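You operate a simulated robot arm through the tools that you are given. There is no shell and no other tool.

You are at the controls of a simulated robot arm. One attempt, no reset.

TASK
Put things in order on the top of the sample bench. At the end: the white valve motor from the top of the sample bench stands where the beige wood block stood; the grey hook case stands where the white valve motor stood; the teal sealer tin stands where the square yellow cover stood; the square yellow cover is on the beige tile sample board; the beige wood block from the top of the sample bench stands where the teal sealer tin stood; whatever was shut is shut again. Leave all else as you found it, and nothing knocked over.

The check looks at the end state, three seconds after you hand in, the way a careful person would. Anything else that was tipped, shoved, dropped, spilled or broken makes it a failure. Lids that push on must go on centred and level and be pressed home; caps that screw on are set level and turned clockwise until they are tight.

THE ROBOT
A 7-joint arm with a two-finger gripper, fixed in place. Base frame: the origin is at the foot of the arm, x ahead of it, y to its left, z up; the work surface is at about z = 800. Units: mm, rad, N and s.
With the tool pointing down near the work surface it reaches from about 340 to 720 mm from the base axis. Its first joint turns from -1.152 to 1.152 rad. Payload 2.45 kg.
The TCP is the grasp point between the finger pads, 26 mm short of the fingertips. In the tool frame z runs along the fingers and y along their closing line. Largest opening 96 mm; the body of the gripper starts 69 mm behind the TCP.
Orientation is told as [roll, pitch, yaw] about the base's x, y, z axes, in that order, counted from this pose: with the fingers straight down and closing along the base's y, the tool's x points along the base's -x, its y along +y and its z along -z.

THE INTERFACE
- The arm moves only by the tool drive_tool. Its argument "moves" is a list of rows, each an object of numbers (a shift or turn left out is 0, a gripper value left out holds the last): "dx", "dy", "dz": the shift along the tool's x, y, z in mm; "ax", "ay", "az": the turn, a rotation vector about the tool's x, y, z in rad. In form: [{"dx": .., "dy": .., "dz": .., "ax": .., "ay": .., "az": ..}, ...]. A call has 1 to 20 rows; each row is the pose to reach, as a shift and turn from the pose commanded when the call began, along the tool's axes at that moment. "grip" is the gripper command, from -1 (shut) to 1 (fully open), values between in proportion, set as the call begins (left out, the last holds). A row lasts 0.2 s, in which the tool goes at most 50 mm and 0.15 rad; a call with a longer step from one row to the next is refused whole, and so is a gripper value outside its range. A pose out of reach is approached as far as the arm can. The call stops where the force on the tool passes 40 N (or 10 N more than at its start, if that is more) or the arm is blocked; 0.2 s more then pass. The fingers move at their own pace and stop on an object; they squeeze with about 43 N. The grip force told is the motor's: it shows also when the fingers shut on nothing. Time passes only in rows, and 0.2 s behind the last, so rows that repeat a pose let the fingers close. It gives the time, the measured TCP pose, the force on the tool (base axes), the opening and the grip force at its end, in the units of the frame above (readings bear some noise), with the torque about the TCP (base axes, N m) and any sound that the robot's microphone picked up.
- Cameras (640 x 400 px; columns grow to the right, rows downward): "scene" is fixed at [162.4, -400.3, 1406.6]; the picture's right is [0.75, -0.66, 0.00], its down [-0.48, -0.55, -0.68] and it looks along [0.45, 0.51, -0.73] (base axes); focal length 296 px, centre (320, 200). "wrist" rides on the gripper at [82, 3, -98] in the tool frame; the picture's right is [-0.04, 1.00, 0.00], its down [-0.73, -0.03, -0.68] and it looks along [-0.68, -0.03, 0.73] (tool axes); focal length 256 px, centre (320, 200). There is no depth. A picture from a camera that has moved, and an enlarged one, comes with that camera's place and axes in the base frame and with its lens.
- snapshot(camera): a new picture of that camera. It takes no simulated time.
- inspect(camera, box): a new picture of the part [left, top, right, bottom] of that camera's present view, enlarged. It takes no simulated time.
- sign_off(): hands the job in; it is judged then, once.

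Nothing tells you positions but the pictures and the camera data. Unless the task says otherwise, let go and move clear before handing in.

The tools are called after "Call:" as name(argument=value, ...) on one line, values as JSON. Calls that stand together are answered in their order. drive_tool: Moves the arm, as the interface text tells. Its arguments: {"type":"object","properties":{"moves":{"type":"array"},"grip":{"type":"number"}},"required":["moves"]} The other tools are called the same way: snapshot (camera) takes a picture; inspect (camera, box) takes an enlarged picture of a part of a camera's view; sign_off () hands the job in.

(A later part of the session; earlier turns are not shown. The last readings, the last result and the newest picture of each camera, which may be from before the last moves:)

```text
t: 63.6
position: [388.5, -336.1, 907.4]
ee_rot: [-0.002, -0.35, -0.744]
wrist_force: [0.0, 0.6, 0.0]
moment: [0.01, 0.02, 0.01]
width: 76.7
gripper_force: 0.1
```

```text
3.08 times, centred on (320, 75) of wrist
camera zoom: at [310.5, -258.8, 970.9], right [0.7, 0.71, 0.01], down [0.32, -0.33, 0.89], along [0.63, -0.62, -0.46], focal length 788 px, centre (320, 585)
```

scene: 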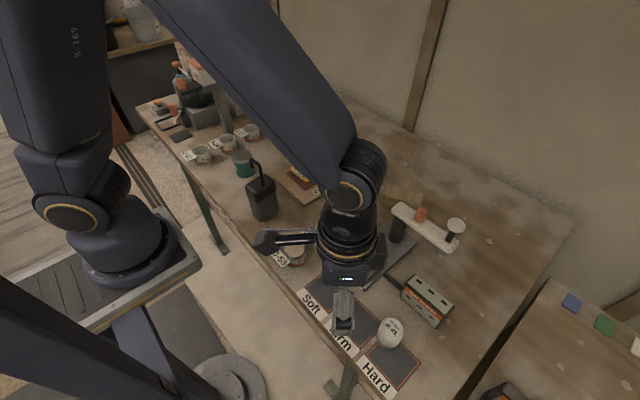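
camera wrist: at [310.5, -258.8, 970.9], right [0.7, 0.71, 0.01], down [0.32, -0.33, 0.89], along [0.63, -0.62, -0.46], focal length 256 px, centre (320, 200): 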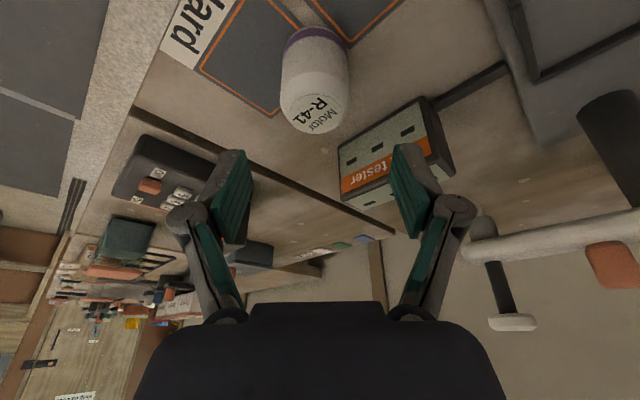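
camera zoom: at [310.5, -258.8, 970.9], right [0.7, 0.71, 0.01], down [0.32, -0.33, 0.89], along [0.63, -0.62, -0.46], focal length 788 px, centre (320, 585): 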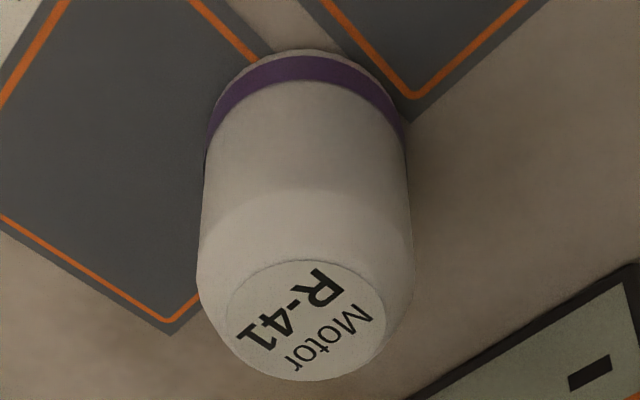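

Motor centre refined to about (392, −342). Lowering around it.

Call:
drive_tool(moves=[{"dx": 7, "dy": -1.2, "dz": 19}, {"dx": 14, "dy": -2.2, "dz": 38.5}, {"dx": 19.5, "dy": -2.2, "dz": 56.5}, {"dx": 19.5, "dy": -2.2, "dz": 56.5}])

Call:
snapshot(camera="wrist")

Call:
inspect(camera="scene", box=[320, 250, 480, 390])

```text
t: 64.6
position: [387.9, -339.7, 847.9]
ee_rot: [-0.002, -0.349, -0.744]
wrist_force: [0.3, -0.1, 0.2]
moment: [0.04, 0.0, -0.01]
width: 76.9
gripper_force: 0.2
```

```text
taken
camera wrist: at [308.3, -261.9, 911.8], right [0.7, 0.71, 0.01], down [0.32, -0.33, 0.89], along [0.63, -0.62, -0.46], focal length 256 px, centre (320, 200)
```

wrist: 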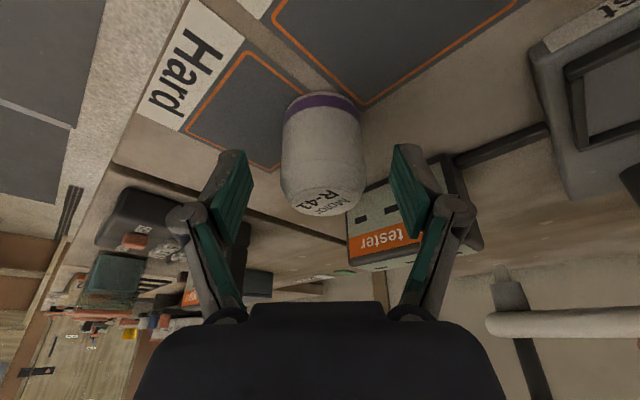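

```text
2.86 times, centred on (400, 320) of scene
camera zoom: at [162.4, -400.3, 1406.6], right [0.75, -0.66, 0.0], down [-0.48, -0.55, -0.68], along [0.45, 0.51, -0.73], focal length 846 px, centre (91, -143)
```

zoom: 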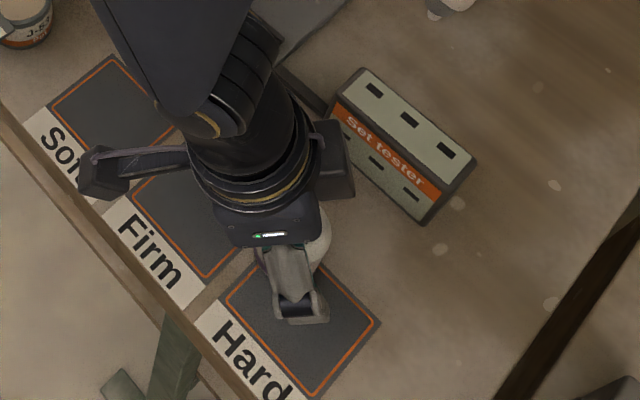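

Call:
drive_tool(moves=[{"dx": 2.4, "dz": 6.6}, {"dx": 4.4, "dz": 12}, {"dx": 4.4, "dz": 12}])

Call:
inspect(camera="wrist", box=[160, 80, 480, 280])

```text
t: 65.4
position: [386.8, -339.1, 835.0]
ee_rot: [-0.002, -0.35, -0.742]
wrist_force: [-0.2, -0.9, 0.2]
moment: [-0.02, -0.02, 0.01]
width: 77.0
gripper_force: 0.1
```

```text
2.00 times, centred on (320, 180) of wrist
camera zoom: at [308.5, -261.7, 898.9], right [0.7, 0.71, 0.01], down [0.32, -0.33, 0.89], along [0.63, -0.62, -0.46], focal length 512 px, centre (320, 240)
```

zoom: 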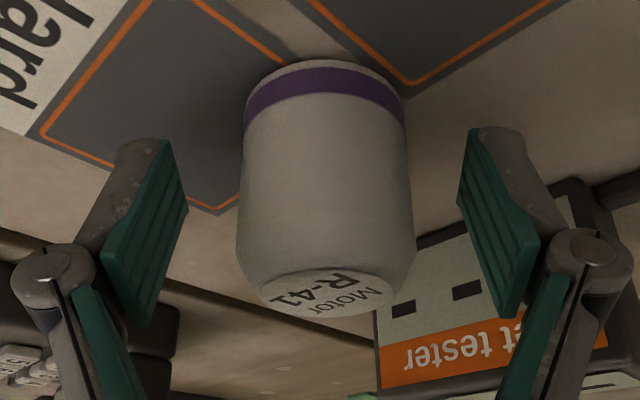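

Call:
drive_tool(moves=[{"dz": 0}, {"dz": 0}, {"dz": 0}, {"dz": 0}, {"dz": 0}], grip=-1)

Call:
inspect(camera="wrist", box=[160, 80, 480, 280])

Call:
inspect(camera="scene", box=[340, 290, 440, 390])

```text
t: 66.6
position: [386.9, -339.6, 836.0]
ee_rot: [-0.002, -0.349, -0.744]
wrist_force: [-0.1, 0.0, 2.6]
moment: [0.03, 0.01, 0.01]
width: 41.3
gripper_force: 42.4
```

```text
2.00 times, centred on (320, 180) of wrist
camera zoom: at [308.5, -261.6, 899.1], right [0.7, 0.71, 0.01], down [0.32, -0.33, 0.89], along [0.63, -0.62, -0.46], focal length 512 px, centre (320, 240)
```

zoom: 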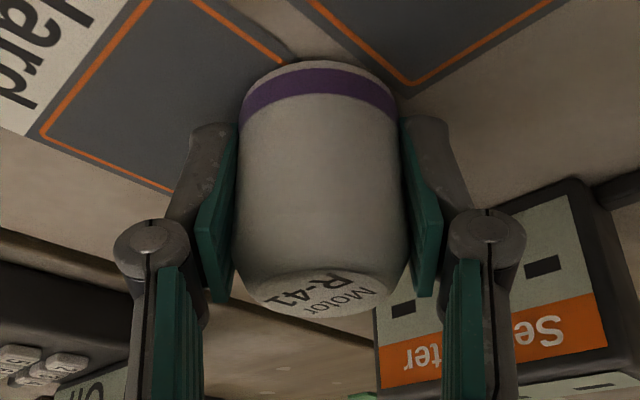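

```text
4.00 times, centred on (390, 340) of scene
camera zoom: at [162.4, -400.3, 1406.6], right [0.75, -0.66, 0.0], down [-0.48, -0.55, -0.68], along [0.45, 0.51, -0.73], focal length 1185 px, centre (40, -360)
```

zoom: 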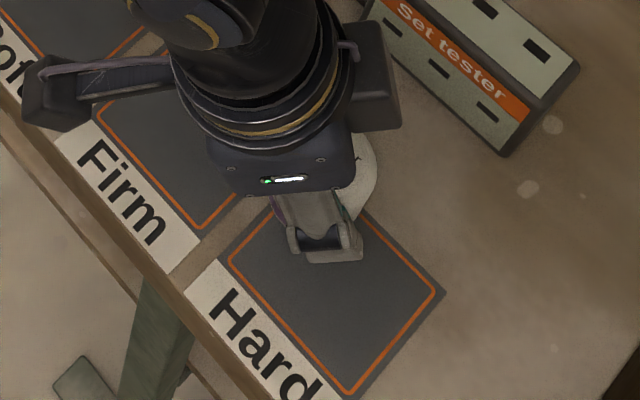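

Motor held (41 mm). Lifting a little and checking it hangs straight.

Call:
drive_tool(moves=[{"dx": -1.7, "dz": -4.7}, {"dx": -6.9, "dz": -18.8}, {"dx": -17, "dz": -47}, {"dx": -17, "dz": -47}])

Call:
inspect(camera="wrist", box=[160, 80, 480, 280])

Call:
inspect(camera="scene", box=[340, 270, 460, 390])

```text
t: 67.6
position: [385.7, -338.6, 885.8]
ee_rot: [-0.002, -0.348, -0.744]
wrist_force: [-0.9, -1.2, -0.3]
moment: [0.0, 0.01, 0.03]
width: 41.5
gripper_force: 43.0
```

```text
2.00 times, centred on (320, 180) of wrist
camera zoom: at [307.6, -261.1, 948.3], right [0.7, 0.71, 0.01], down [0.32, -0.33, 0.89], along [0.63, -0.62, -0.46], focal length 512 px, centre (320, 240)
```

zoom: 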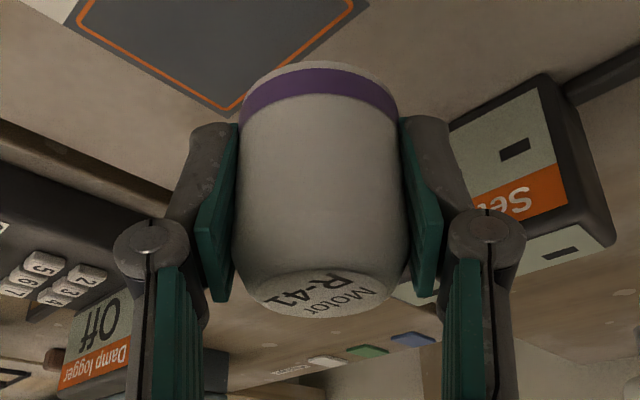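

```text
3.33 times, centred on (400, 330) of scene
camera zoom: at [162.4, -400.3, 1406.6], right [0.75, -0.66, 0.0], down [-0.48, -0.55, -0.68], along [0.45, 0.51, -0.73], focal length 988 px, centre (53, -233)
```

zoom: 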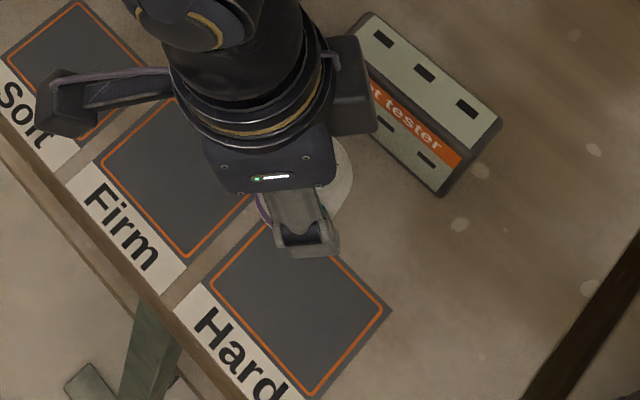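

Steady. Rising and swinging it across the bench at a safe height.

Call:
drive_tool(moves=[{"dx": -13, "dz": -36}, {"dx": -29, "dz": -80}, {"dx": -44.6, "dz": -122.1}, {"dx": -44.6, "dz": -122.1}])

Call:
drive_tool(moves=[{"dx": 5, "dy": 18, "dz": -1.7, "ax": -0.021, "az": -0.058}, {"dx": 14, "dy": 55, "dz": -5.2, "ax": -0.064, "az": -0.175}, {"dx": 23.8, "dy": 91.7, "dz": -8.7, "ax": -0.106, "az": -0.291}, {"dx": 33.3, "dy": 128.4, "dz": -12.1, "ax": -0.149, "az": -0.407}, {"dx": 42.8, "dy": 165, "dz": -15.6, "ax": -0.191, "az": -0.524}, {"dx": 52.4, "dy": 201.8, "dz": -19.1, "ax": -0.234, "az": -0.64}, {"dx": 61.9, "dy": 238.5, "dz": -22.6, "ax": -0.276, "az": -0.757}, {"dx": 71.4, "dy": 275.2, "dz": -26, "ax": -0.319, "az": -0.873}, {"dx": 80.9, "dy": 311.9, "dz": -29.5, "ax": -0.361, "az": -0.989}, {"dx": 90.4, "dy": 348.6, "dz": -33, "ax": -0.404, "az": -1.106}, {"dx": 95.2, "dy": 366.9, "dz": -34.7, "ax": -0.4248, "az": -1.1639}, {"dx": 95.2, "dy": 366.9, "dz": -34.7, "ax": -0.4248, "az": -1.1639}])

Call:
snapshot(camera="wrist")

Call:
snapshot(camera="scene")

```text
t: 68.6
position: [388.0, -337.3, 1015.5]
ee_rot: [-0.001, -0.348, -0.745]
wrist_force: [0.0, 0.0, -1.0]
moment: [0.0, 0.0, -0.02]
width: 41.8
gripper_force: 43.3
```

```text
t: 71.2
position: [563.3, 1.3, 1015.4]
ee_rot: [-0.002, -0.348, 0.499]
wrist_force: [0.0, -0.8, 0.4]
moment: [-0.01, 0.03, 0.03]
width: 41.5
gripper_force: 42.9
```

```text
taken
camera wrist: at [464.4, -48.9, 1079.0], right [-0.44, 0.9, 0.01], down [0.42, 0.19, 0.89], along [0.79, 0.4, -0.46], focal length 256 px, centre (320, 200)
```

wrist: 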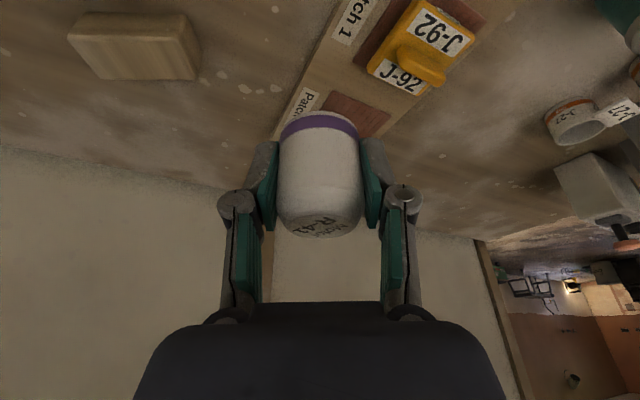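

```text
taken
```

scene: 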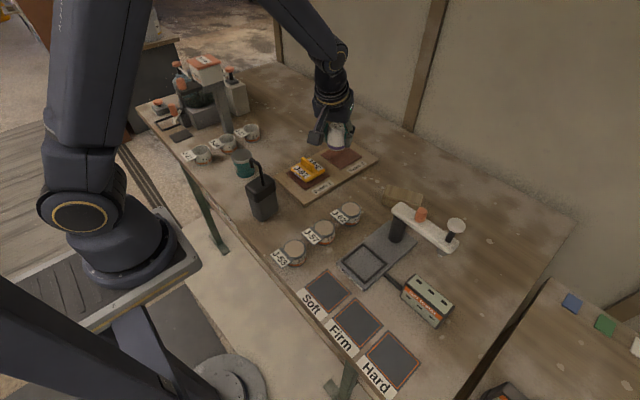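

Call:
drive_tool(moves=[{"dx": -11, "dy": 13.3, "dz": 8.5}, {"dx": -32.7, "dy": 39.9, "dz": 25.5}, {"dx": -56.7, "dy": 69.1, "dz": 44.2}, {"dx": -80.7, "dy": 98.3, "dz": 62.9}, {"dx": -104.7, "dy": 127.5, "dz": 81.6}, {"dx": -128.7, "dy": 156.8, "dz": 100.4}, {"dx": -152.7, "dy": 186, "dz": 119.1}, {"dx": -176.7, "dy": 215.2, "dz": 137.8}, {"dx": -200.6, "dy": 244.4, "dz": 156.5}, {"dx": -213.7, "dy": 260.4, "dz": 166.7}, {"dx": -218.1, "dy": 265.7, "dz": 170.1}, {"dx": -218.1, "dy": 265.7, "dz": 170.1}])

Call:
snapshot(camera="wrist")

Call:
inspect(camera="scene", box=[180, 40, 340, 160])

```text
t: 73.8
position: [668.5, 359.0, 930.4]
ee_rot: [0.0, -0.346, 0.496]
wrist_force: [-0.8, -0.1, -1.7]
moment: [0.06, 0.02, -0.01]
width: 41.5
gripper_force: 43.1
```

```text
taken
camera wrist: at [569.8, 309.7, 994.3], right [-0.44, 0.9, 0.01], down [0.42, 0.19, 0.89], along [0.79, 0.4, -0.46], focal length 256 px, centre (320, 200)
```

wrist: 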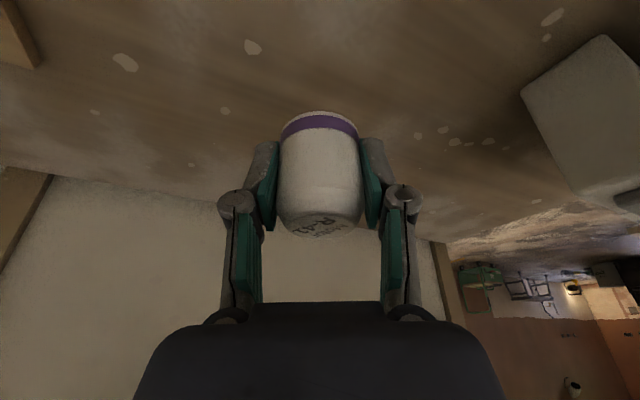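

```text
3.33 times, centred on (260, 100) of scene
camera zoom: at [162.4, -400.3, 1406.6], right [0.75, -0.66, 0.0], down [-0.48, -0.55, -0.68], along [0.45, 0.51, -0.73], focal length 988 px, centre (520, 533)
```

zoom: 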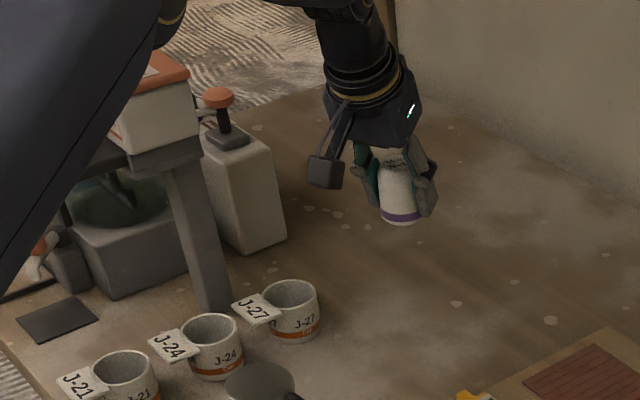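

Over the block's old place with good clearance. Lowering.

Call:
drive_tool(moves=[{"dx": 9, "dy": 0.5, "dz": 23}, {"dx": 20, "dy": 0.9, "dz": 50}, {"dx": 29, "dy": 0.9, "dz": 75}, {"dx": 31.9, "dy": 0.9, "dz": 82.6}, {"dx": 31.9, "dy": 0.9, "dz": 82.6}])

Call:
inspect(camera="scene", box=[180, 40, 340, 160])

```text
t: 75.0
position: [665.9, 359.6, 840.6]
ee_rot: [0.002, -0.348, 0.496]
wrist_force: [-0.5, -0.2, -1.9]
moment: [-0.01, 0.01, -0.02]
width: 41.6
gripper_force: 43.2
```

```text
3.33 times, centred on (260, 100) of scene
camera zoom: at [162.4, -400.3, 1406.6], right [0.75, -0.66, 0.0], down [-0.48, -0.55, -0.68], along [0.45, 0.51, -0.73], focal length 988 px, centre (520, 533)
```

zoom: 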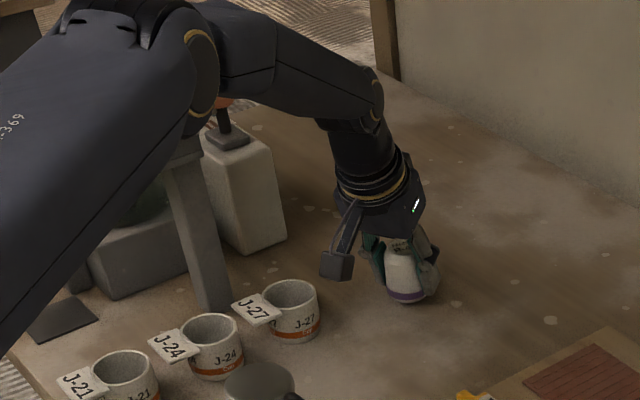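

Call:
drive_tool(moves=[{"dx": 0.5, "dz": 1.4}, {"dx": 1.0, "dz": 2.8}, {"dx": 1.2, "dz": 3.3}, {"dx": 1.2, "dz": 3.3}])

```text
t: 76.0
position: [665.9, 360.0, 836.7]
ee_rot: [0.001, -0.348, 0.495]
wrist_force: [-0.4, 0.3, -0.8]
moment: [-0.05, -0.01, 0.02]
width: 41.5
gripper_force: 43.0
```

Call:
drive_tool(moves=[{"dx": 0.35, "dz": 0.95}, {"dx": 0.5, "dz": 1.4}, {"dx": 0.5, "dz": 1.4}])

```text
t: 76.8
position: [665.9, 359.1, 835.9]
ee_rot: [0.002, -0.348, 0.496]
wrist_force: [-0.4, 0.1, -1.1]
moment: [0.01, 0.02, 0.01]
width: 41.6
gripper_force: 42.7
```

Call:
drive_tool(moves=[{"dx": 0.35, "dz": 0.95}, {"dx": 0.5, "dz": 1.4}, {"dx": 0.5, "dz": 1.4}])

```text
t: 77.6
position: [665.7, 359.2, 836.2]
ee_rot: [0.003, -0.349, 0.496]
wrist_force: [-1.5, -2.2, 8.3]
moment: [-0.11, 0.07, -0.02]
width: 41.5
gripper_force: 42.8
```

The motor touches down at the same height as before. Opening and lifting away.

Call:
drive_tool(moves=[{"dz": 0}, {"dz": 0}, {"dz": 0}, {"dz": 0}, {"dz": 0}], grip=0.6)

Call:
inspect(camera="wrist", box=[160, 80, 480, 280])

Call:
inspect(camera="scene", box=[220, 60, 340, 160])

```text
t: 78.8
position: [666.0, 358.5, 834.0]
ee_rot: [0.002, -0.348, 0.495]
wrist_force: [0.1, 0.5, -0.2]
moment: [-0.02, 0.0, 0.0]
width: 76.8
gripper_force: 0.1
```

```text
2.00 times, centred on (320, 180) of wrist
camera zoom: at [567.0, 309.5, 898.1], right [-0.44, 0.9, 0.01], down [0.42, 0.19, 0.89], along [0.79, 0.4, -0.46], focal length 512 px, centre (320, 240)
```

zoom: 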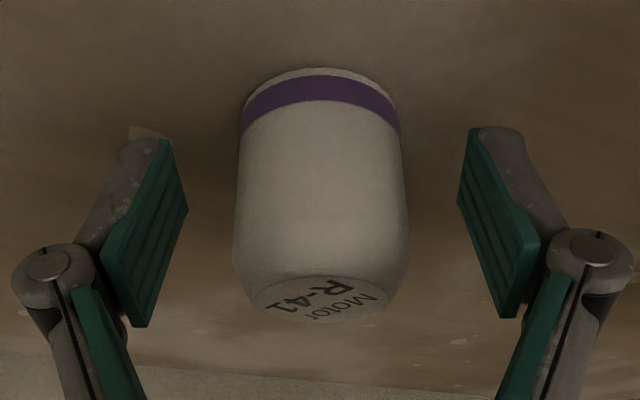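

```text
4.00 times, centred on (280, 110) of scene
camera zoom: at [162.4, -400.3, 1406.6], right [0.75, -0.66, 0.0], down [-0.48, -0.55, -0.68], along [0.45, 0.51, -0.73], focal length 1185 px, centre (480, 560)
```

zoom: 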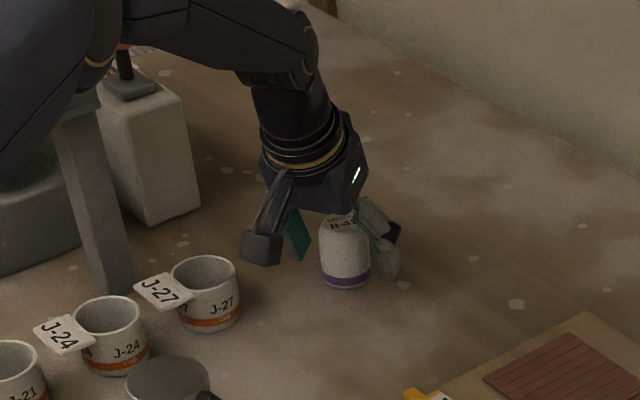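

The motor stands upright on the block's old place. I'll lift clear and then look closely at the case.

Call:
drive_tool(moves=[{"dx": -3.4, "dz": -9.4}, {"dx": -13.7, "dz": -37.6}, {"dx": -30.9, "dz": -84.5}, {"dx": -45, "dz": -123}, {"dx": -45, "dz": -123}])

Call:
inspect(camera="scene", box=[220, 60, 340, 160])

Call:
snapshot(camera="wrist")

Call:
inspect(camera="scene", box=[220, 140, 310, 230])

```text
t: 80.0
position: [664.6, 360.5, 969.4]
ee_rot: [0.002, -0.345, 0.495]
wrist_force: [-0.4, 0.9, 0.3]
moment: [0.0, 0.01, -0.02]
width: 76.5
gripper_force: 0.1
```

```text
4.00 times, centred on (280, 110) of scene
camera zoom: at [162.4, -400.3, 1406.6], right [0.75, -0.66, 0.0], down [-0.48, -0.55, -0.68], along [0.45, 0.51, -0.73], focal length 1185 px, centre (480, 560)
```

zoom: 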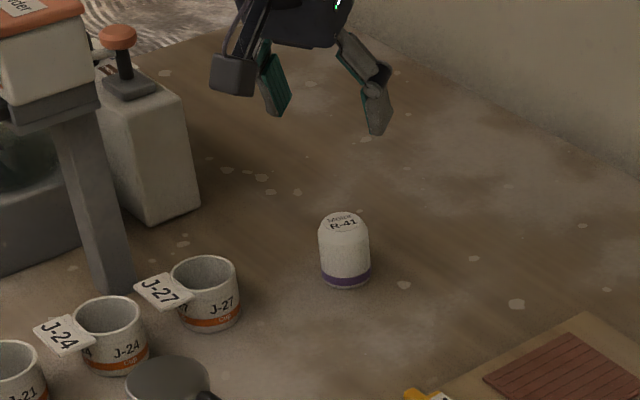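

```text
taken
camera wrist: at [565.9, 310.6, 1032.2], right [-0.44, 0.9, 0.01], down [0.42, 0.19, 0.89], along [0.79, 0.4, -0.46], focal length 256 px, centre (320, 200)
```

wrist: 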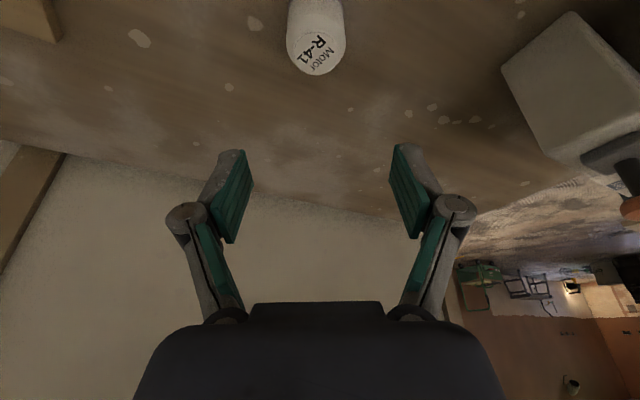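

```text
4.44 times, centred on (265, 185) of scene
camera zoom: at [162.4, -400.3, 1406.6], right [0.75, -0.66, 0.0], down [-0.48, -0.55, -0.68], along [0.45, 0.51, -0.73], focal length 1317 px, centre (564, 267)
```

zoom: 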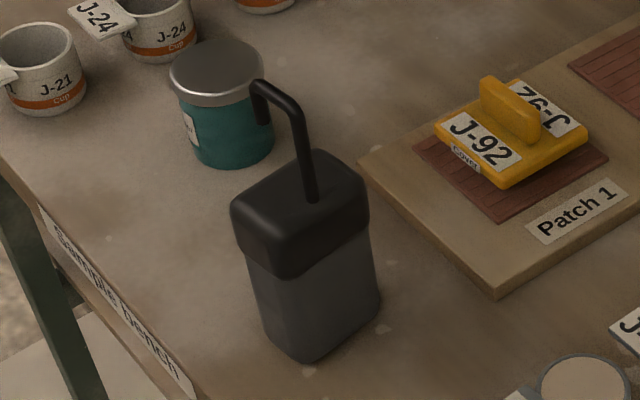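

Motor is in place. Now I'll move up and around to view the case, which is tall with a hook, from its −y side.

Call:
drive_tool(moves=[{"dx": 12, "dy": -6, "dz": -20, "ay": 0.05}, {"dx": 32, "dy": -17, "dz": -52, "ay": 0.16}, {"dx": 54, "dy": -29, "dz": -88, "ay": 0.26}, {"dx": 76.1, "dy": -41.2, "dz": -123, "ay": 0.345}, {"dx": 76.1, "dy": -41.2, "dz": -123, "ay": 0.345}])

```text
t: 81.2
position: [584.1, 268.3, 1056.1]
ee_rot: [0.003, 0.001, 0.496]
wrist_force: [-0.9, 0.5, 0.2]
moment: [0.0, -0.01, -0.01]
width: 76.8
gripper_force: 0.0
```

Call:
drive_tool(moves=[{"dx": 14.8, "dy": -10.1, "az": -0.06}, {"dx": 44.3, "dy": -30.3, "az": -0.17}, {"dx": 76.8, "dy": -52.4, "az": -0.29}, {"dx": 109.3, "dy": -74.6, "az": -0.41}, {"dx": 141.8, "dy": -96.8, "az": -0.53}, {"dx": 174.3, "dy": -119, "az": -0.65}, {"dx": 206.9, "dy": -141.2, "az": -0.77}, {"dx": 239.4, "dy": -163.4, "az": -0.89}, {"dx": 271.9, "dy": -185.6, "az": -1.0}, {"dx": 295.5, "dy": -201.7, "az": -1.075}, {"dx": 295.5, "dy": -201.7, "az": -1.075}])

Call:
snapshot(camera="wrist")

Call:
snapshot(camera="scene")

```text
t: 83.6
position: [420.4, -48.3, 1053.6]
ee_rot: [-0.003, -0.002, 1.572]
wrist_force: [-0.5, 0.0, -0.1]
moment: [-0.03, 0.01, 0.02]
width: 76.8
gripper_force: 0.0
```

```text
taken
camera wrist: at [417.5, -130.3, 1152.0], right [-1.0, 0.04, 0.0], down [0.03, 0.73, 0.68], along [0.03, 0.68, -0.73], focal length 256 px, centre (320, 200)
```

wrist: 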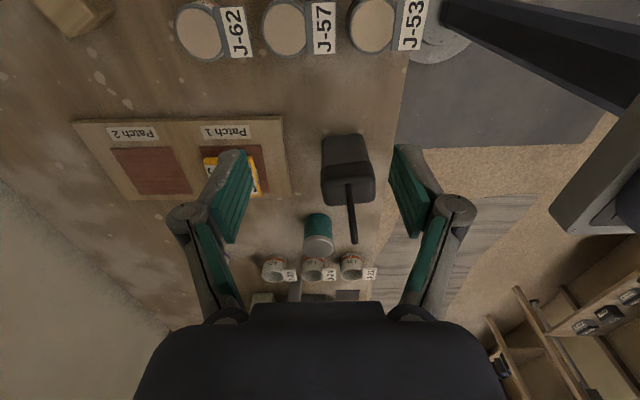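

```text
taken
```

scene: 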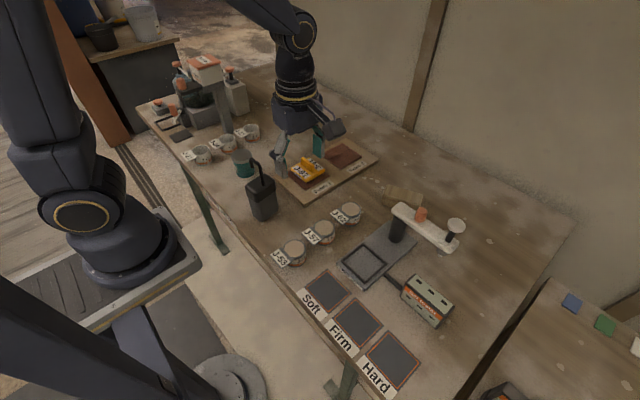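

Call:
inspect(camera="wrist", box=[280, 110, 440, 260])

```text
2.67 times, centred on (360, 185) of wrist
camera zoom: at [417.5, -130.3, 1152.0], right [-1.0, 0.04, 0.0], down [0.03, 0.73, 0.68], along [0.03, 0.68, -0.73], focal length 683 px, centre (213, 240)
```

zoom: 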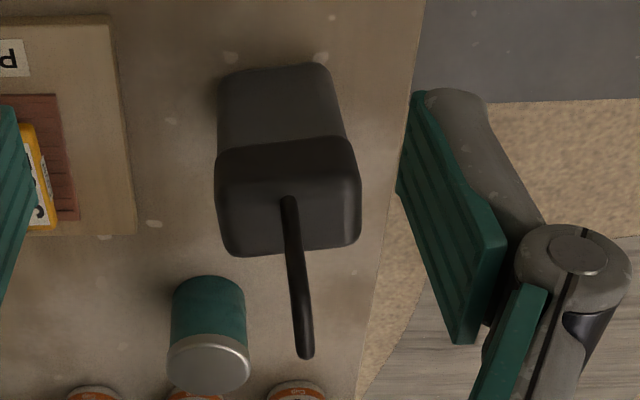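

The case body is about 60 wide (x) and 30 deep, slightly turned, with a black cap from about z 881 to 915 and the hook above to about 985. I'll grip the grey body across its width with a tilted tool from the −y side, so the hook stays clear of the palm.

Call:
drive_tool(moves=[{"dx": 0, "dy": 15, "dz": 10, "az": -0.06}, {"dx": 0, "dy": 29, "dz": 20, "az": -0.122}, {"dx": 0, "dy": 29, "dz": 20, "az": -0.122}], grip=1)

Call:
drive_tool(moves=[{"ay": -0.1, "dz": 10}, {"ay": -0.22, "dz": 25}, {"ay": -0.34, "dz": 40}, {"ay": -0.46, "dz": 50}, {"ay": -0.6, "dz": 60}, {"ay": -0.6, "dz": 60}])

Call:
snapshot(camera="wrist")

Call:
snapshot(camera="scene")

```text
t: 84.4
position: [392.0, -48.8, 1034.1]
ee_rot: [-0.002, 0.0, 1.692]
wrist_force: [-0.4, -0.1, 0.5]
moment: [0.0, -0.02, 0.0]
width: 95.9
gripper_force: 0.0
```

```text
t: 85.8
position: [393.1, -48.2, 973.3]
ee_rot: [-0.001, -0.604, 1.694]
wrist_force: [0.7, -0.4, 1.0]
moment: [0.02, -0.01, 0.0]
width: 95.9
gripper_force: 0.1
```

```text
taken
camera wrist: at [404.1, -171.0, 1008.4], right [-1.0, -0.09, 0.02], down [0.0, 0.22, 0.98], along [-0.09, 0.97, -0.22], focal length 256 px, centre (320, 200)
```

wrist: 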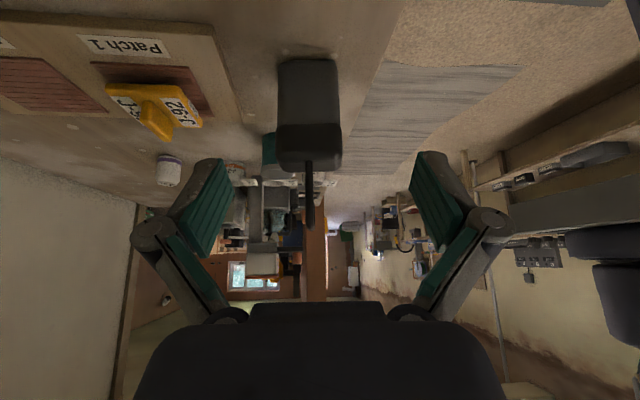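

```text
taken
```

scene: 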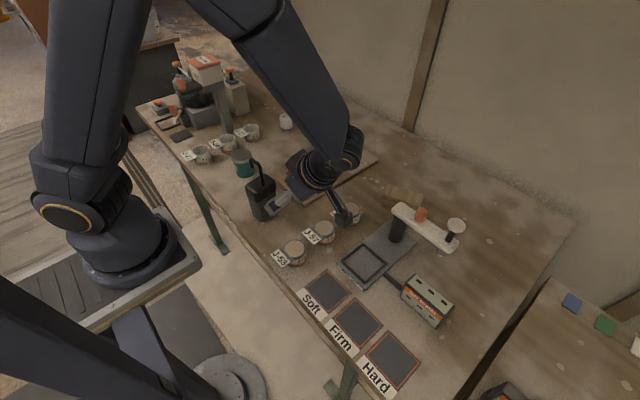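

Call:
inspect(camera="wrist", box=[230, 40, 400, 240])

```text
2.00 times, centred on (315, 140) of wrist
camera zoom: at [404.1, -171.0, 1008.4], right [-1.0, -0.09, 0.02], down [0.0, 0.22, 0.98], along [-0.09, 0.97, -0.22], focal length 512 px, centre (330, 320)
```

zoom: 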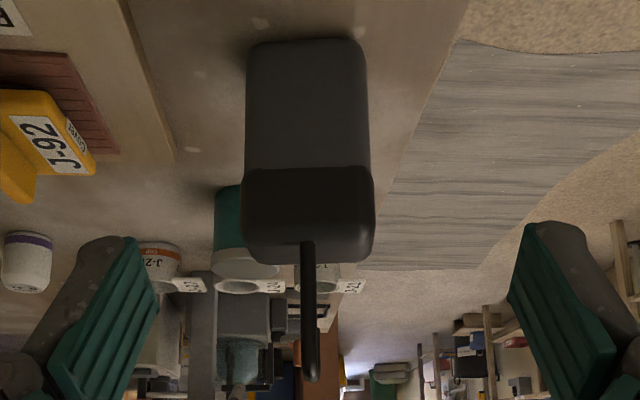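

The case is seen nearly front-on; its body is about 62 wide, centred near (390, 85). I'll move to a standoff along the tool axis and re-check.

Call:
drive_tool(moves=[{"dx": -8, "dy": -4, "dz": 30}, {"dx": -18, "dy": -9, "dz": 70}, {"dx": -27.3, "dy": -13.3, "dz": 108}, {"dx": -27.3, "dy": -13.3, "dz": 108}])

Call:
snapshot(camera="wrist")

Call:
inspect(camera="scene", box=[220, 120, 380, 260])

```text
t: 86.8
position: [394.7, 36.1, 901.8]
ee_rot: [-0.001, -0.602, 1.693]
wrist_force: [-0.2, 0.2, -0.3]
moment: [0.0, 0.02, 0.04]
width: 95.5
gripper_force: 0.1
```

```text
taken
camera wrist: at [405.9, -85.8, 934.6], right [-1.0, -0.09, 0.02], down [0.0, 0.22, 0.98], along [-0.09, 0.97, -0.22], focal length 256 px, centre (320, 200)
```

wrist: 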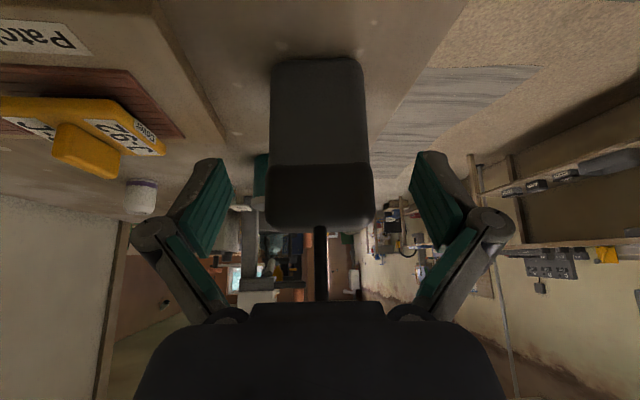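

```text
2.86 times, centred on (300, 190) of scene
camera zoom: at [162.4, -400.3, 1406.6], right [0.75, -0.66, 0.0], down [-0.48, -0.55, -0.68], along [0.45, 0.51, -0.73], focal length 846 px, centre (377, 229)
```

zoom: 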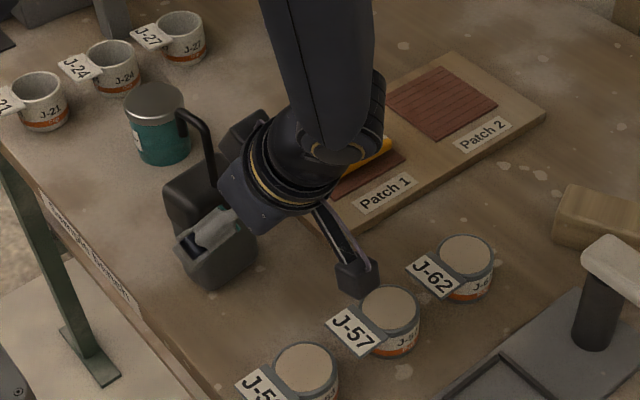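

Call:
inspect(camera="wrist", box=[220, 40, 420, 240])

```text
2.00 times, centred on (320, 140) of wrist
camera zoom: at [405.9, -85.8, 934.6], right [-1.0, -0.09, 0.02], down [0.0, 0.22, 0.98], along [-0.09, 0.97, -0.22], focal length 512 px, centre (320, 320)
```

zoom: 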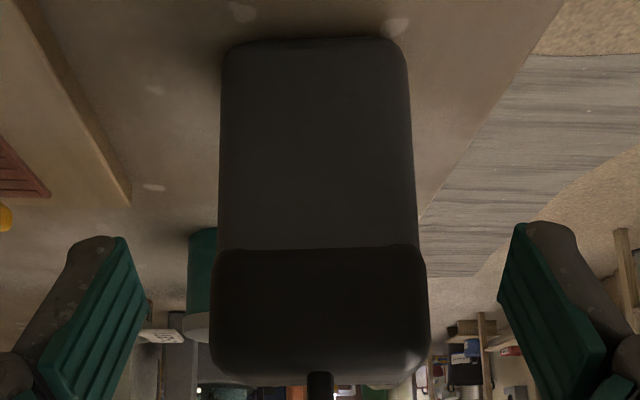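

Alignment is good. Advancing along the tool axis so the open fingers straddle the grey body.

Call:
drive_tool(moves=[{"dy": -0.3, "dz": 20}, {"dy": -0.7, "dz": 45}, {"dy": -0.7, "dz": 70}, {"dy": -0.7, "dz": 85}, {"dy": -0.7, "dz": 88}, {"dy": -0.7, "dz": 88}])

Call:
snapshot(camera="wrist")

Call:
inspect(camera="scene", box=[220, 120, 380, 260])

```text
t: 87.9
position: [390.6, 84.8, 831.5]
ee_rot: [-0.004, -0.605, 1.698]
wrist_force: [0.0, -3.7, 12.4]
moment: [0.16, 0.2, 0.05]
width: 96.0
gripper_force: 0.1
stopped in row 5: the force on the tool passed its limit at 49 N (the readings are from after the stop); the commanded pose is now the measured one
```

```text
taken
camera wrist: at [402.4, -37.7, 865.1], right [-1.0, -0.09, 0.02], down [0.0, 0.22, 0.98], along [-0.09, 0.97, -0.22], focal length 256 px, centre (320, 200)
```

wrist: 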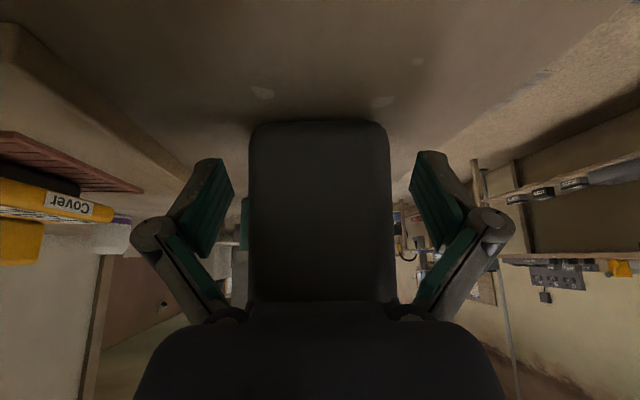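

```text
2.86 times, centred on (300, 190) of scene
camera zoom: at [162.3, -400.4, 1406.6], right [0.75, -0.66, 0.0], down [-0.48, -0.55, -0.68], along [0.45, 0.51, -0.73], focal length 846 px, centre (377, 229)
```

zoom: 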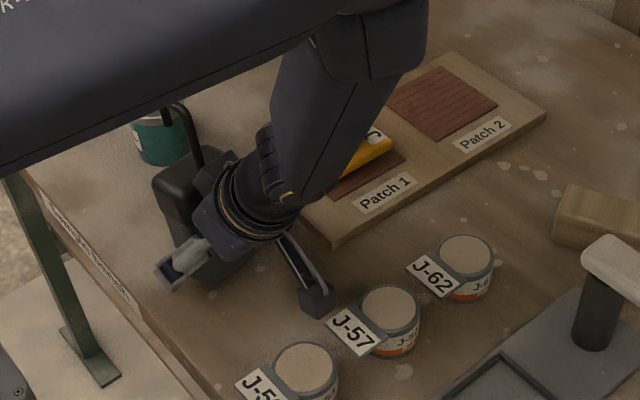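

The palm touched the cap's rear edge and the move stopped. I'll back straight off along the tool axis and check the case hasn't tipped or moved.

Call:
drive_tool(moves=[{"dz": -5}, {"dz": -15}, {"dz": -40}, {"dz": -70}, {"dz": -85}, {"dz": -85}])

Call:
inspect(camera="wrist", box=[220, 40, 420, 240])

Call:
inspect(camera="scene", box=[220, 120, 380, 260])

```text
t: 89.3
position: [396.8, 35.6, 899.7]
ee_rot: [-0.003, -0.603, 1.697]
wrist_force: [-0.4, 0.0, 0.0]
moment: [0.02, 0.01, -0.02]
width: 96.1
gripper_force: 0.0
```

```text
2.00 times, centred on (320, 140) of wrist
camera zoom: at [408.8, -86.6, 934.6], right [-1.0, -0.09, 0.02], down [0.0, 0.22, 0.98], along [-0.09, 0.97, -0.22], focal length 512 px, centre (320, 320)
```

zoom: 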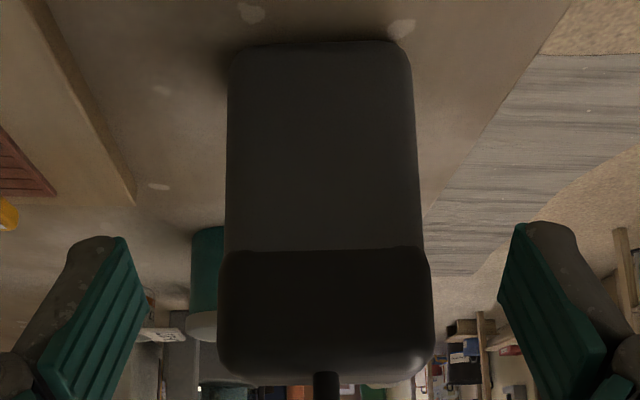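

```text
2.86 times, centred on (300, 190) of scene
camera zoom: at [162.4, -400.3, 1406.6], right [0.75, -0.66, 0.0], down [-0.48, -0.55, -0.68], along [0.45, 0.51, -0.73], focal length 846 px, centre (377, 229)
```

zoom: 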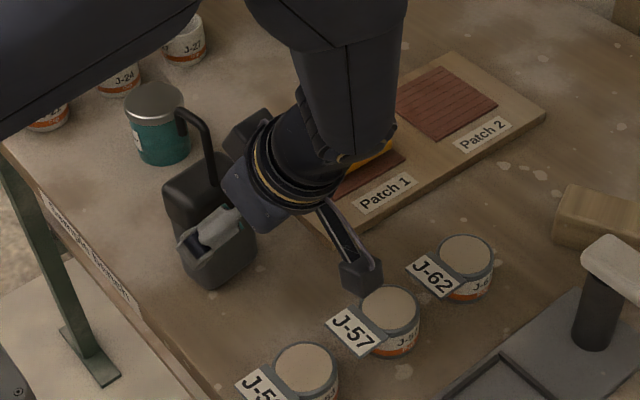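

The case did not shift. The stop was most likely the gripper's side box meeting the cap or hook, so that angle won't work. A straight-down grasp across the case's shallow side, offset to one end so the palm passes beside the hook, looks better; I'll back off and get a top view.

Call:
drive_tool(moves=[{"dz": -30}, {"dz": -70}, {"dz": -110}, {"dz": -130, "ay": 0.1}, {"dz": -135, "ay": 0.24}, {"dz": -140, "ay": 0.38}, {"dz": -145, "ay": 0.5}, {"dz": -150, "ay": 0.603}, {"dz": -150, "ay": 0.603}])

```text
t: 91.3
position: [406.0, -46.9, 1025.7]
ee_rot: [-0.003, 0.0, 1.694]
wrist_force: [-0.2, 0.0, 0.4]
moment: [-0.05, 0.03, -0.01]
width: 95.6
gripper_force: 0.2
```

Call:
drive_tool(moves=[{"dz": -20, "az": 0.13}, {"dz": -45, "az": 0.26}, {"dz": -75, "az": 0.39}, {"dx": -10, "dy": -3, "dz": -75, "az": 0.52}, {"dx": -25, "dy": -8, "dz": -75, "az": 0.65}, {"dx": -40, "dy": -13, "dz": -75, "az": 0.78}, {"dx": -55, "dy": -18, "dz": -75, "az": 0.91}, {"dx": -70, "dy": -23, "dz": -75, "az": 1.04}, {"dx": -85, "dy": -28, "dz": -75, "az": 1.17}, {"dx": -100, "dy": -32, "dz": -75, "az": 1.3}, {"dx": -115, "dy": -36, "dz": -75, "az": 1.43}, {"dx": -128, "dy": -40, "dz": -75, "az": 1.572}, {"dx": -128, "dy": -40, "dz": -75, "az": 1.572}])

Call:
snapshot(camera="wrist")

Call:
inspect(camera="wrist", box=[240, 0, 400, 120])

Call:
inspect(camera="scene", box=[190, 90, 350, 230])

```text
t: 94.1
position: [430.2, 84.6, 1098.0]
ee_rot: [0.002, -0.002, 0.12]
wrist_force: [-0.7, 0.4, -0.2]
moment: [0.03, 0.02, 0.02]
width: 96.3
gripper_force: 0.0
```

```text
taken
camera wrist: at [349.0, 78.1, 1196.1], right [-0.08, 1.0, 0.0], down [0.73, 0.06, 0.68], along [0.68, 0.06, -0.73], focal length 256 px, centre (320, 200)
```

wrist: 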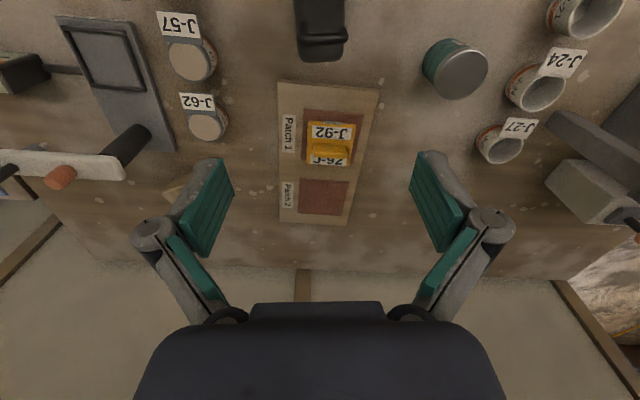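

```text
3.33 times, centred on (320, 60) of wrist
camera zoom: at [349.0, 78.1, 1196.1], right [-0.08, 1.0, 0.0], down [0.73, 0.06, 0.68], along [0.68, 0.06, -0.73], focal length 853 px, centre (320, 667)
```

zoom: 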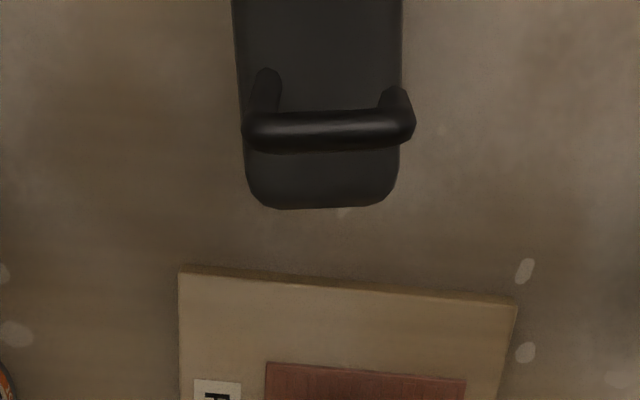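

```text
2.86 times, centred on (270, 160) of scene
camera zoom: at [162.4, -400.3, 1406.6], right [0.75, -0.66, 0.0], down [-0.48, -0.55, -0.68], along [0.45, 0.51, -0.73], focal length 846 px, centre (463, 314)
```

zoom: 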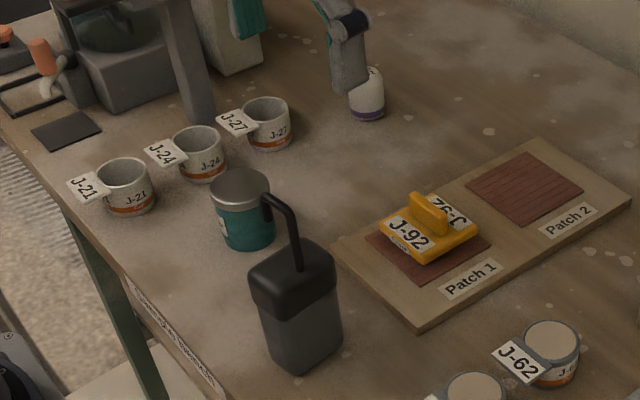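

From above, the hook's top bar runs along y from about (391, 68) to (387, 100) at z ≈ 981, over the middle of the case, so it works as a handle. I'll turn the gripper to close across that bar, leaving body, cap and neighbours untouched.

Call:
drive_tool(moves=[{"dx": 4, "az": 0.143}, {"dx": 8, "az": 0.286}, {"dx": 12, "az": 0.429}, {"dx": 16, "az": 0.572}, {"dx": 20, "dy": 1, "az": 0.715}, {"dx": 24, "dy": 2, "az": 0.858}, {"dx": 28, "dy": 3, "az": 1.001}, {"dx": 32, "dy": 4, "az": 1.144}, {"dx": 36, "dy": 4.3, "az": 1.287}, {"dx": 40, "dy": 4.3, "az": 1.43}, {"dx": 40.8, "dy": 4.3, "az": 1.569}, {"dx": 40.8, "dy": 4.3, "az": 1.569}])

Call:
snapshot(camera="wrist")

Call:
inspect(camera="wrist", box=[240, 30, 400, 160])

```text
t: 96.7
position: [388.9, 82.1, 1099.5]
ee_rot: [0.005, 0.002, -1.448]
wrist_force: [0.1, 0.4, -0.3]
moment: [0.02, 0.0, -0.01]
width: 96.1
gripper_force: 0.2
```

```text
taken
camera wrist: at [382.1, 164.1, 1196.9], right [1.0, 0.08, 0.0], down [0.06, -0.73, 0.68], along [0.06, -0.68, -0.73], focal length 256 px, centre (320, 200)
```

wrist: 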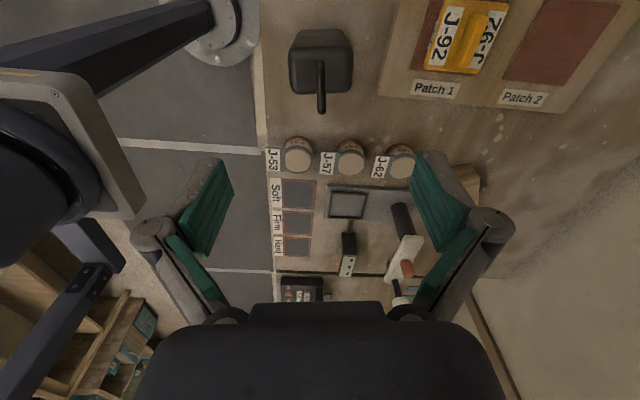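

```text
3.08 times, centred on (320, 95) of wrist
camera zoom: at [382.1, 164.1, 1196.9], right [1.0, 0.08, 0.0], down [0.06, -0.73, 0.68], along [0.06, -0.68, -0.73], focal length 788 px, centre (320, 523)
```

zoom: 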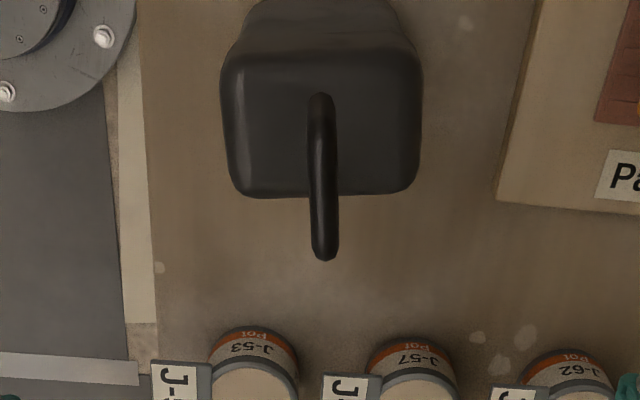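

The bar is almost exactly under the gripper centreline. Lowering to just above it.

Call:
drive_tool(moves=[{"dx": 1, "dy": 0.4, "dz": 30}, {"dx": 2, "dy": 0.7, "dz": 60}, {"dx": 2, "dy": 0.7, "dz": 80}, {"dx": 2, "dy": 0.7, "dz": 86}, {"dx": 2, "dy": 0.7, "dz": 86}], grip=0.2)

Call:
snapshot(camera="wrist")

Call:
inspect(camera="wrist", box=[240, 60, 400, 190])

Call:
inspect(camera="scene", box=[210, 100, 330, 220])

```text
t: 97.9
position: [389.4, 85.8, 1012.3]
ee_rot: [0.005, 0.001, -1.444]
wrist_force: [0.5, 0.5, 0.2]
moment: [0.0, 0.01, -0.02]
width: 57.6
gripper_force: 0.0
```

```text
taken
camera wrist: at [382.4, 166.6, 1109.9], right [1.0, 0.08, 0.0], down [0.06, -0.73, 0.68], along [0.06, -0.68, -0.73], focal length 256 px, centre (320, 200)
```

wrist: 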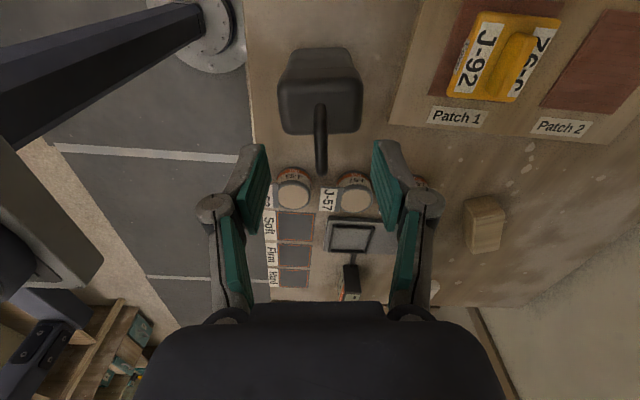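

```text
3.08 times, centred on (320, 125) of wrist
camera zoom: at [382.4, 166.6, 1109.9], right [1.0, 0.08, 0.0], down [0.06, -0.73, 0.68], along [0.06, -0.68, -0.73], focal length 788 px, centre (320, 431)
```

zoom: 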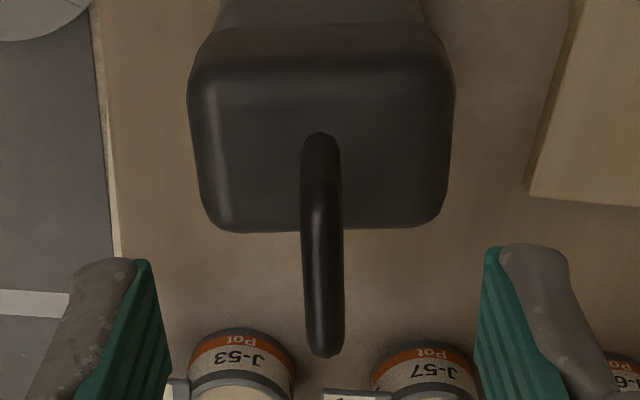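

```text
3.33 times, centred on (270, 160) of scene
camera zoom: at [162.4, -400.3, 1406.6], right [0.75, -0.66, 0.0], down [-0.48, -0.55, -0.68], along [0.45, 0.51, -0.73], focal length 988 px, centre (487, 333)
```

zoom: 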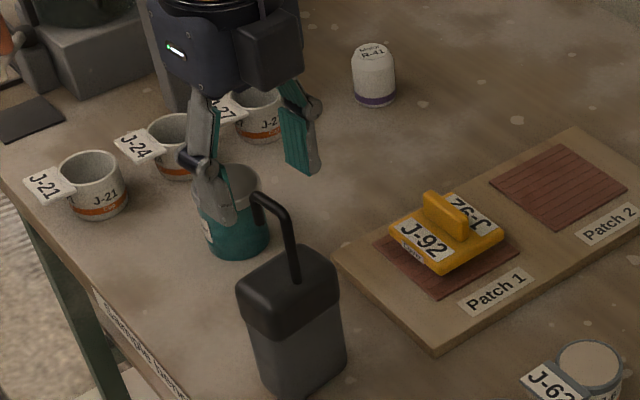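

Call:
drive_tool(moves=[{"dz": 10}, {"dz": 22}, {"dz": 28}, {"dz": 28}])

Call:
inspect(camera="wrist", box=[220, 80, 420, 240])

Call:
inspect(camera="scene", box=[220, 120, 310, 210])

```text
t: 98.9
position: [390.3, 85.1, 984.8]
ee_rot: [0.002, 0.001, -1.447]
wrist_force: [0.2, -0.6, 0.1]
moment: [0.0, 0.0, -0.03]
width: 57.6
gripper_force: 0.0
```

```text
2.50 times, centred on (320, 160) of wrist
camera zoom: at [382.8, 166.6, 1082.8], right [1.0, 0.08, 0.0], down [0.06, -0.73, 0.68], along [0.06, -0.68, -0.73], focal length 640 px, centre (320, 300)
```

zoom: 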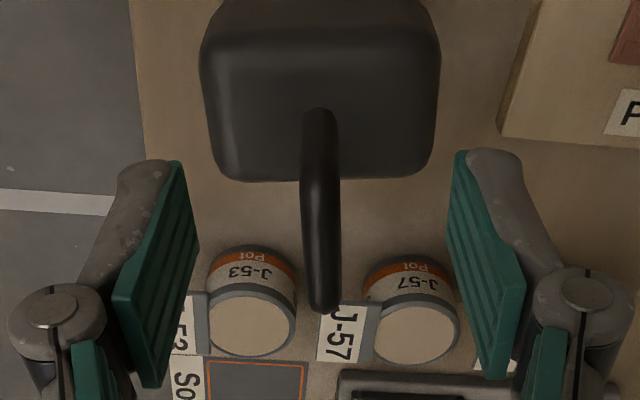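

```text
4.44 times, centred on (265, 165) of scene
camera zoom: at [162.4, -400.3, 1406.6], right [0.75, -0.66, 0.0], down [-0.48, -0.55, -0.68], along [0.45, 0.51, -0.73], focal length 1317 px, centre (564, 356)
```

zoom: 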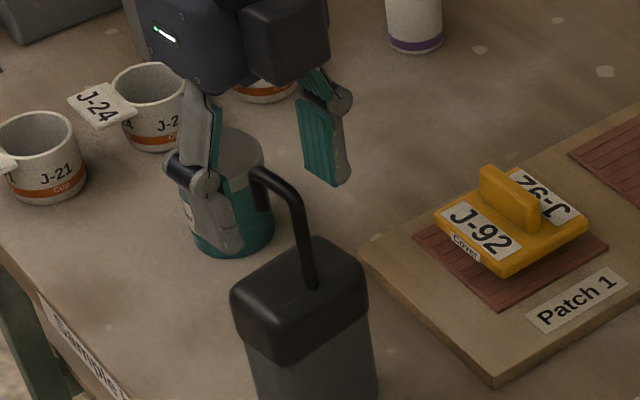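

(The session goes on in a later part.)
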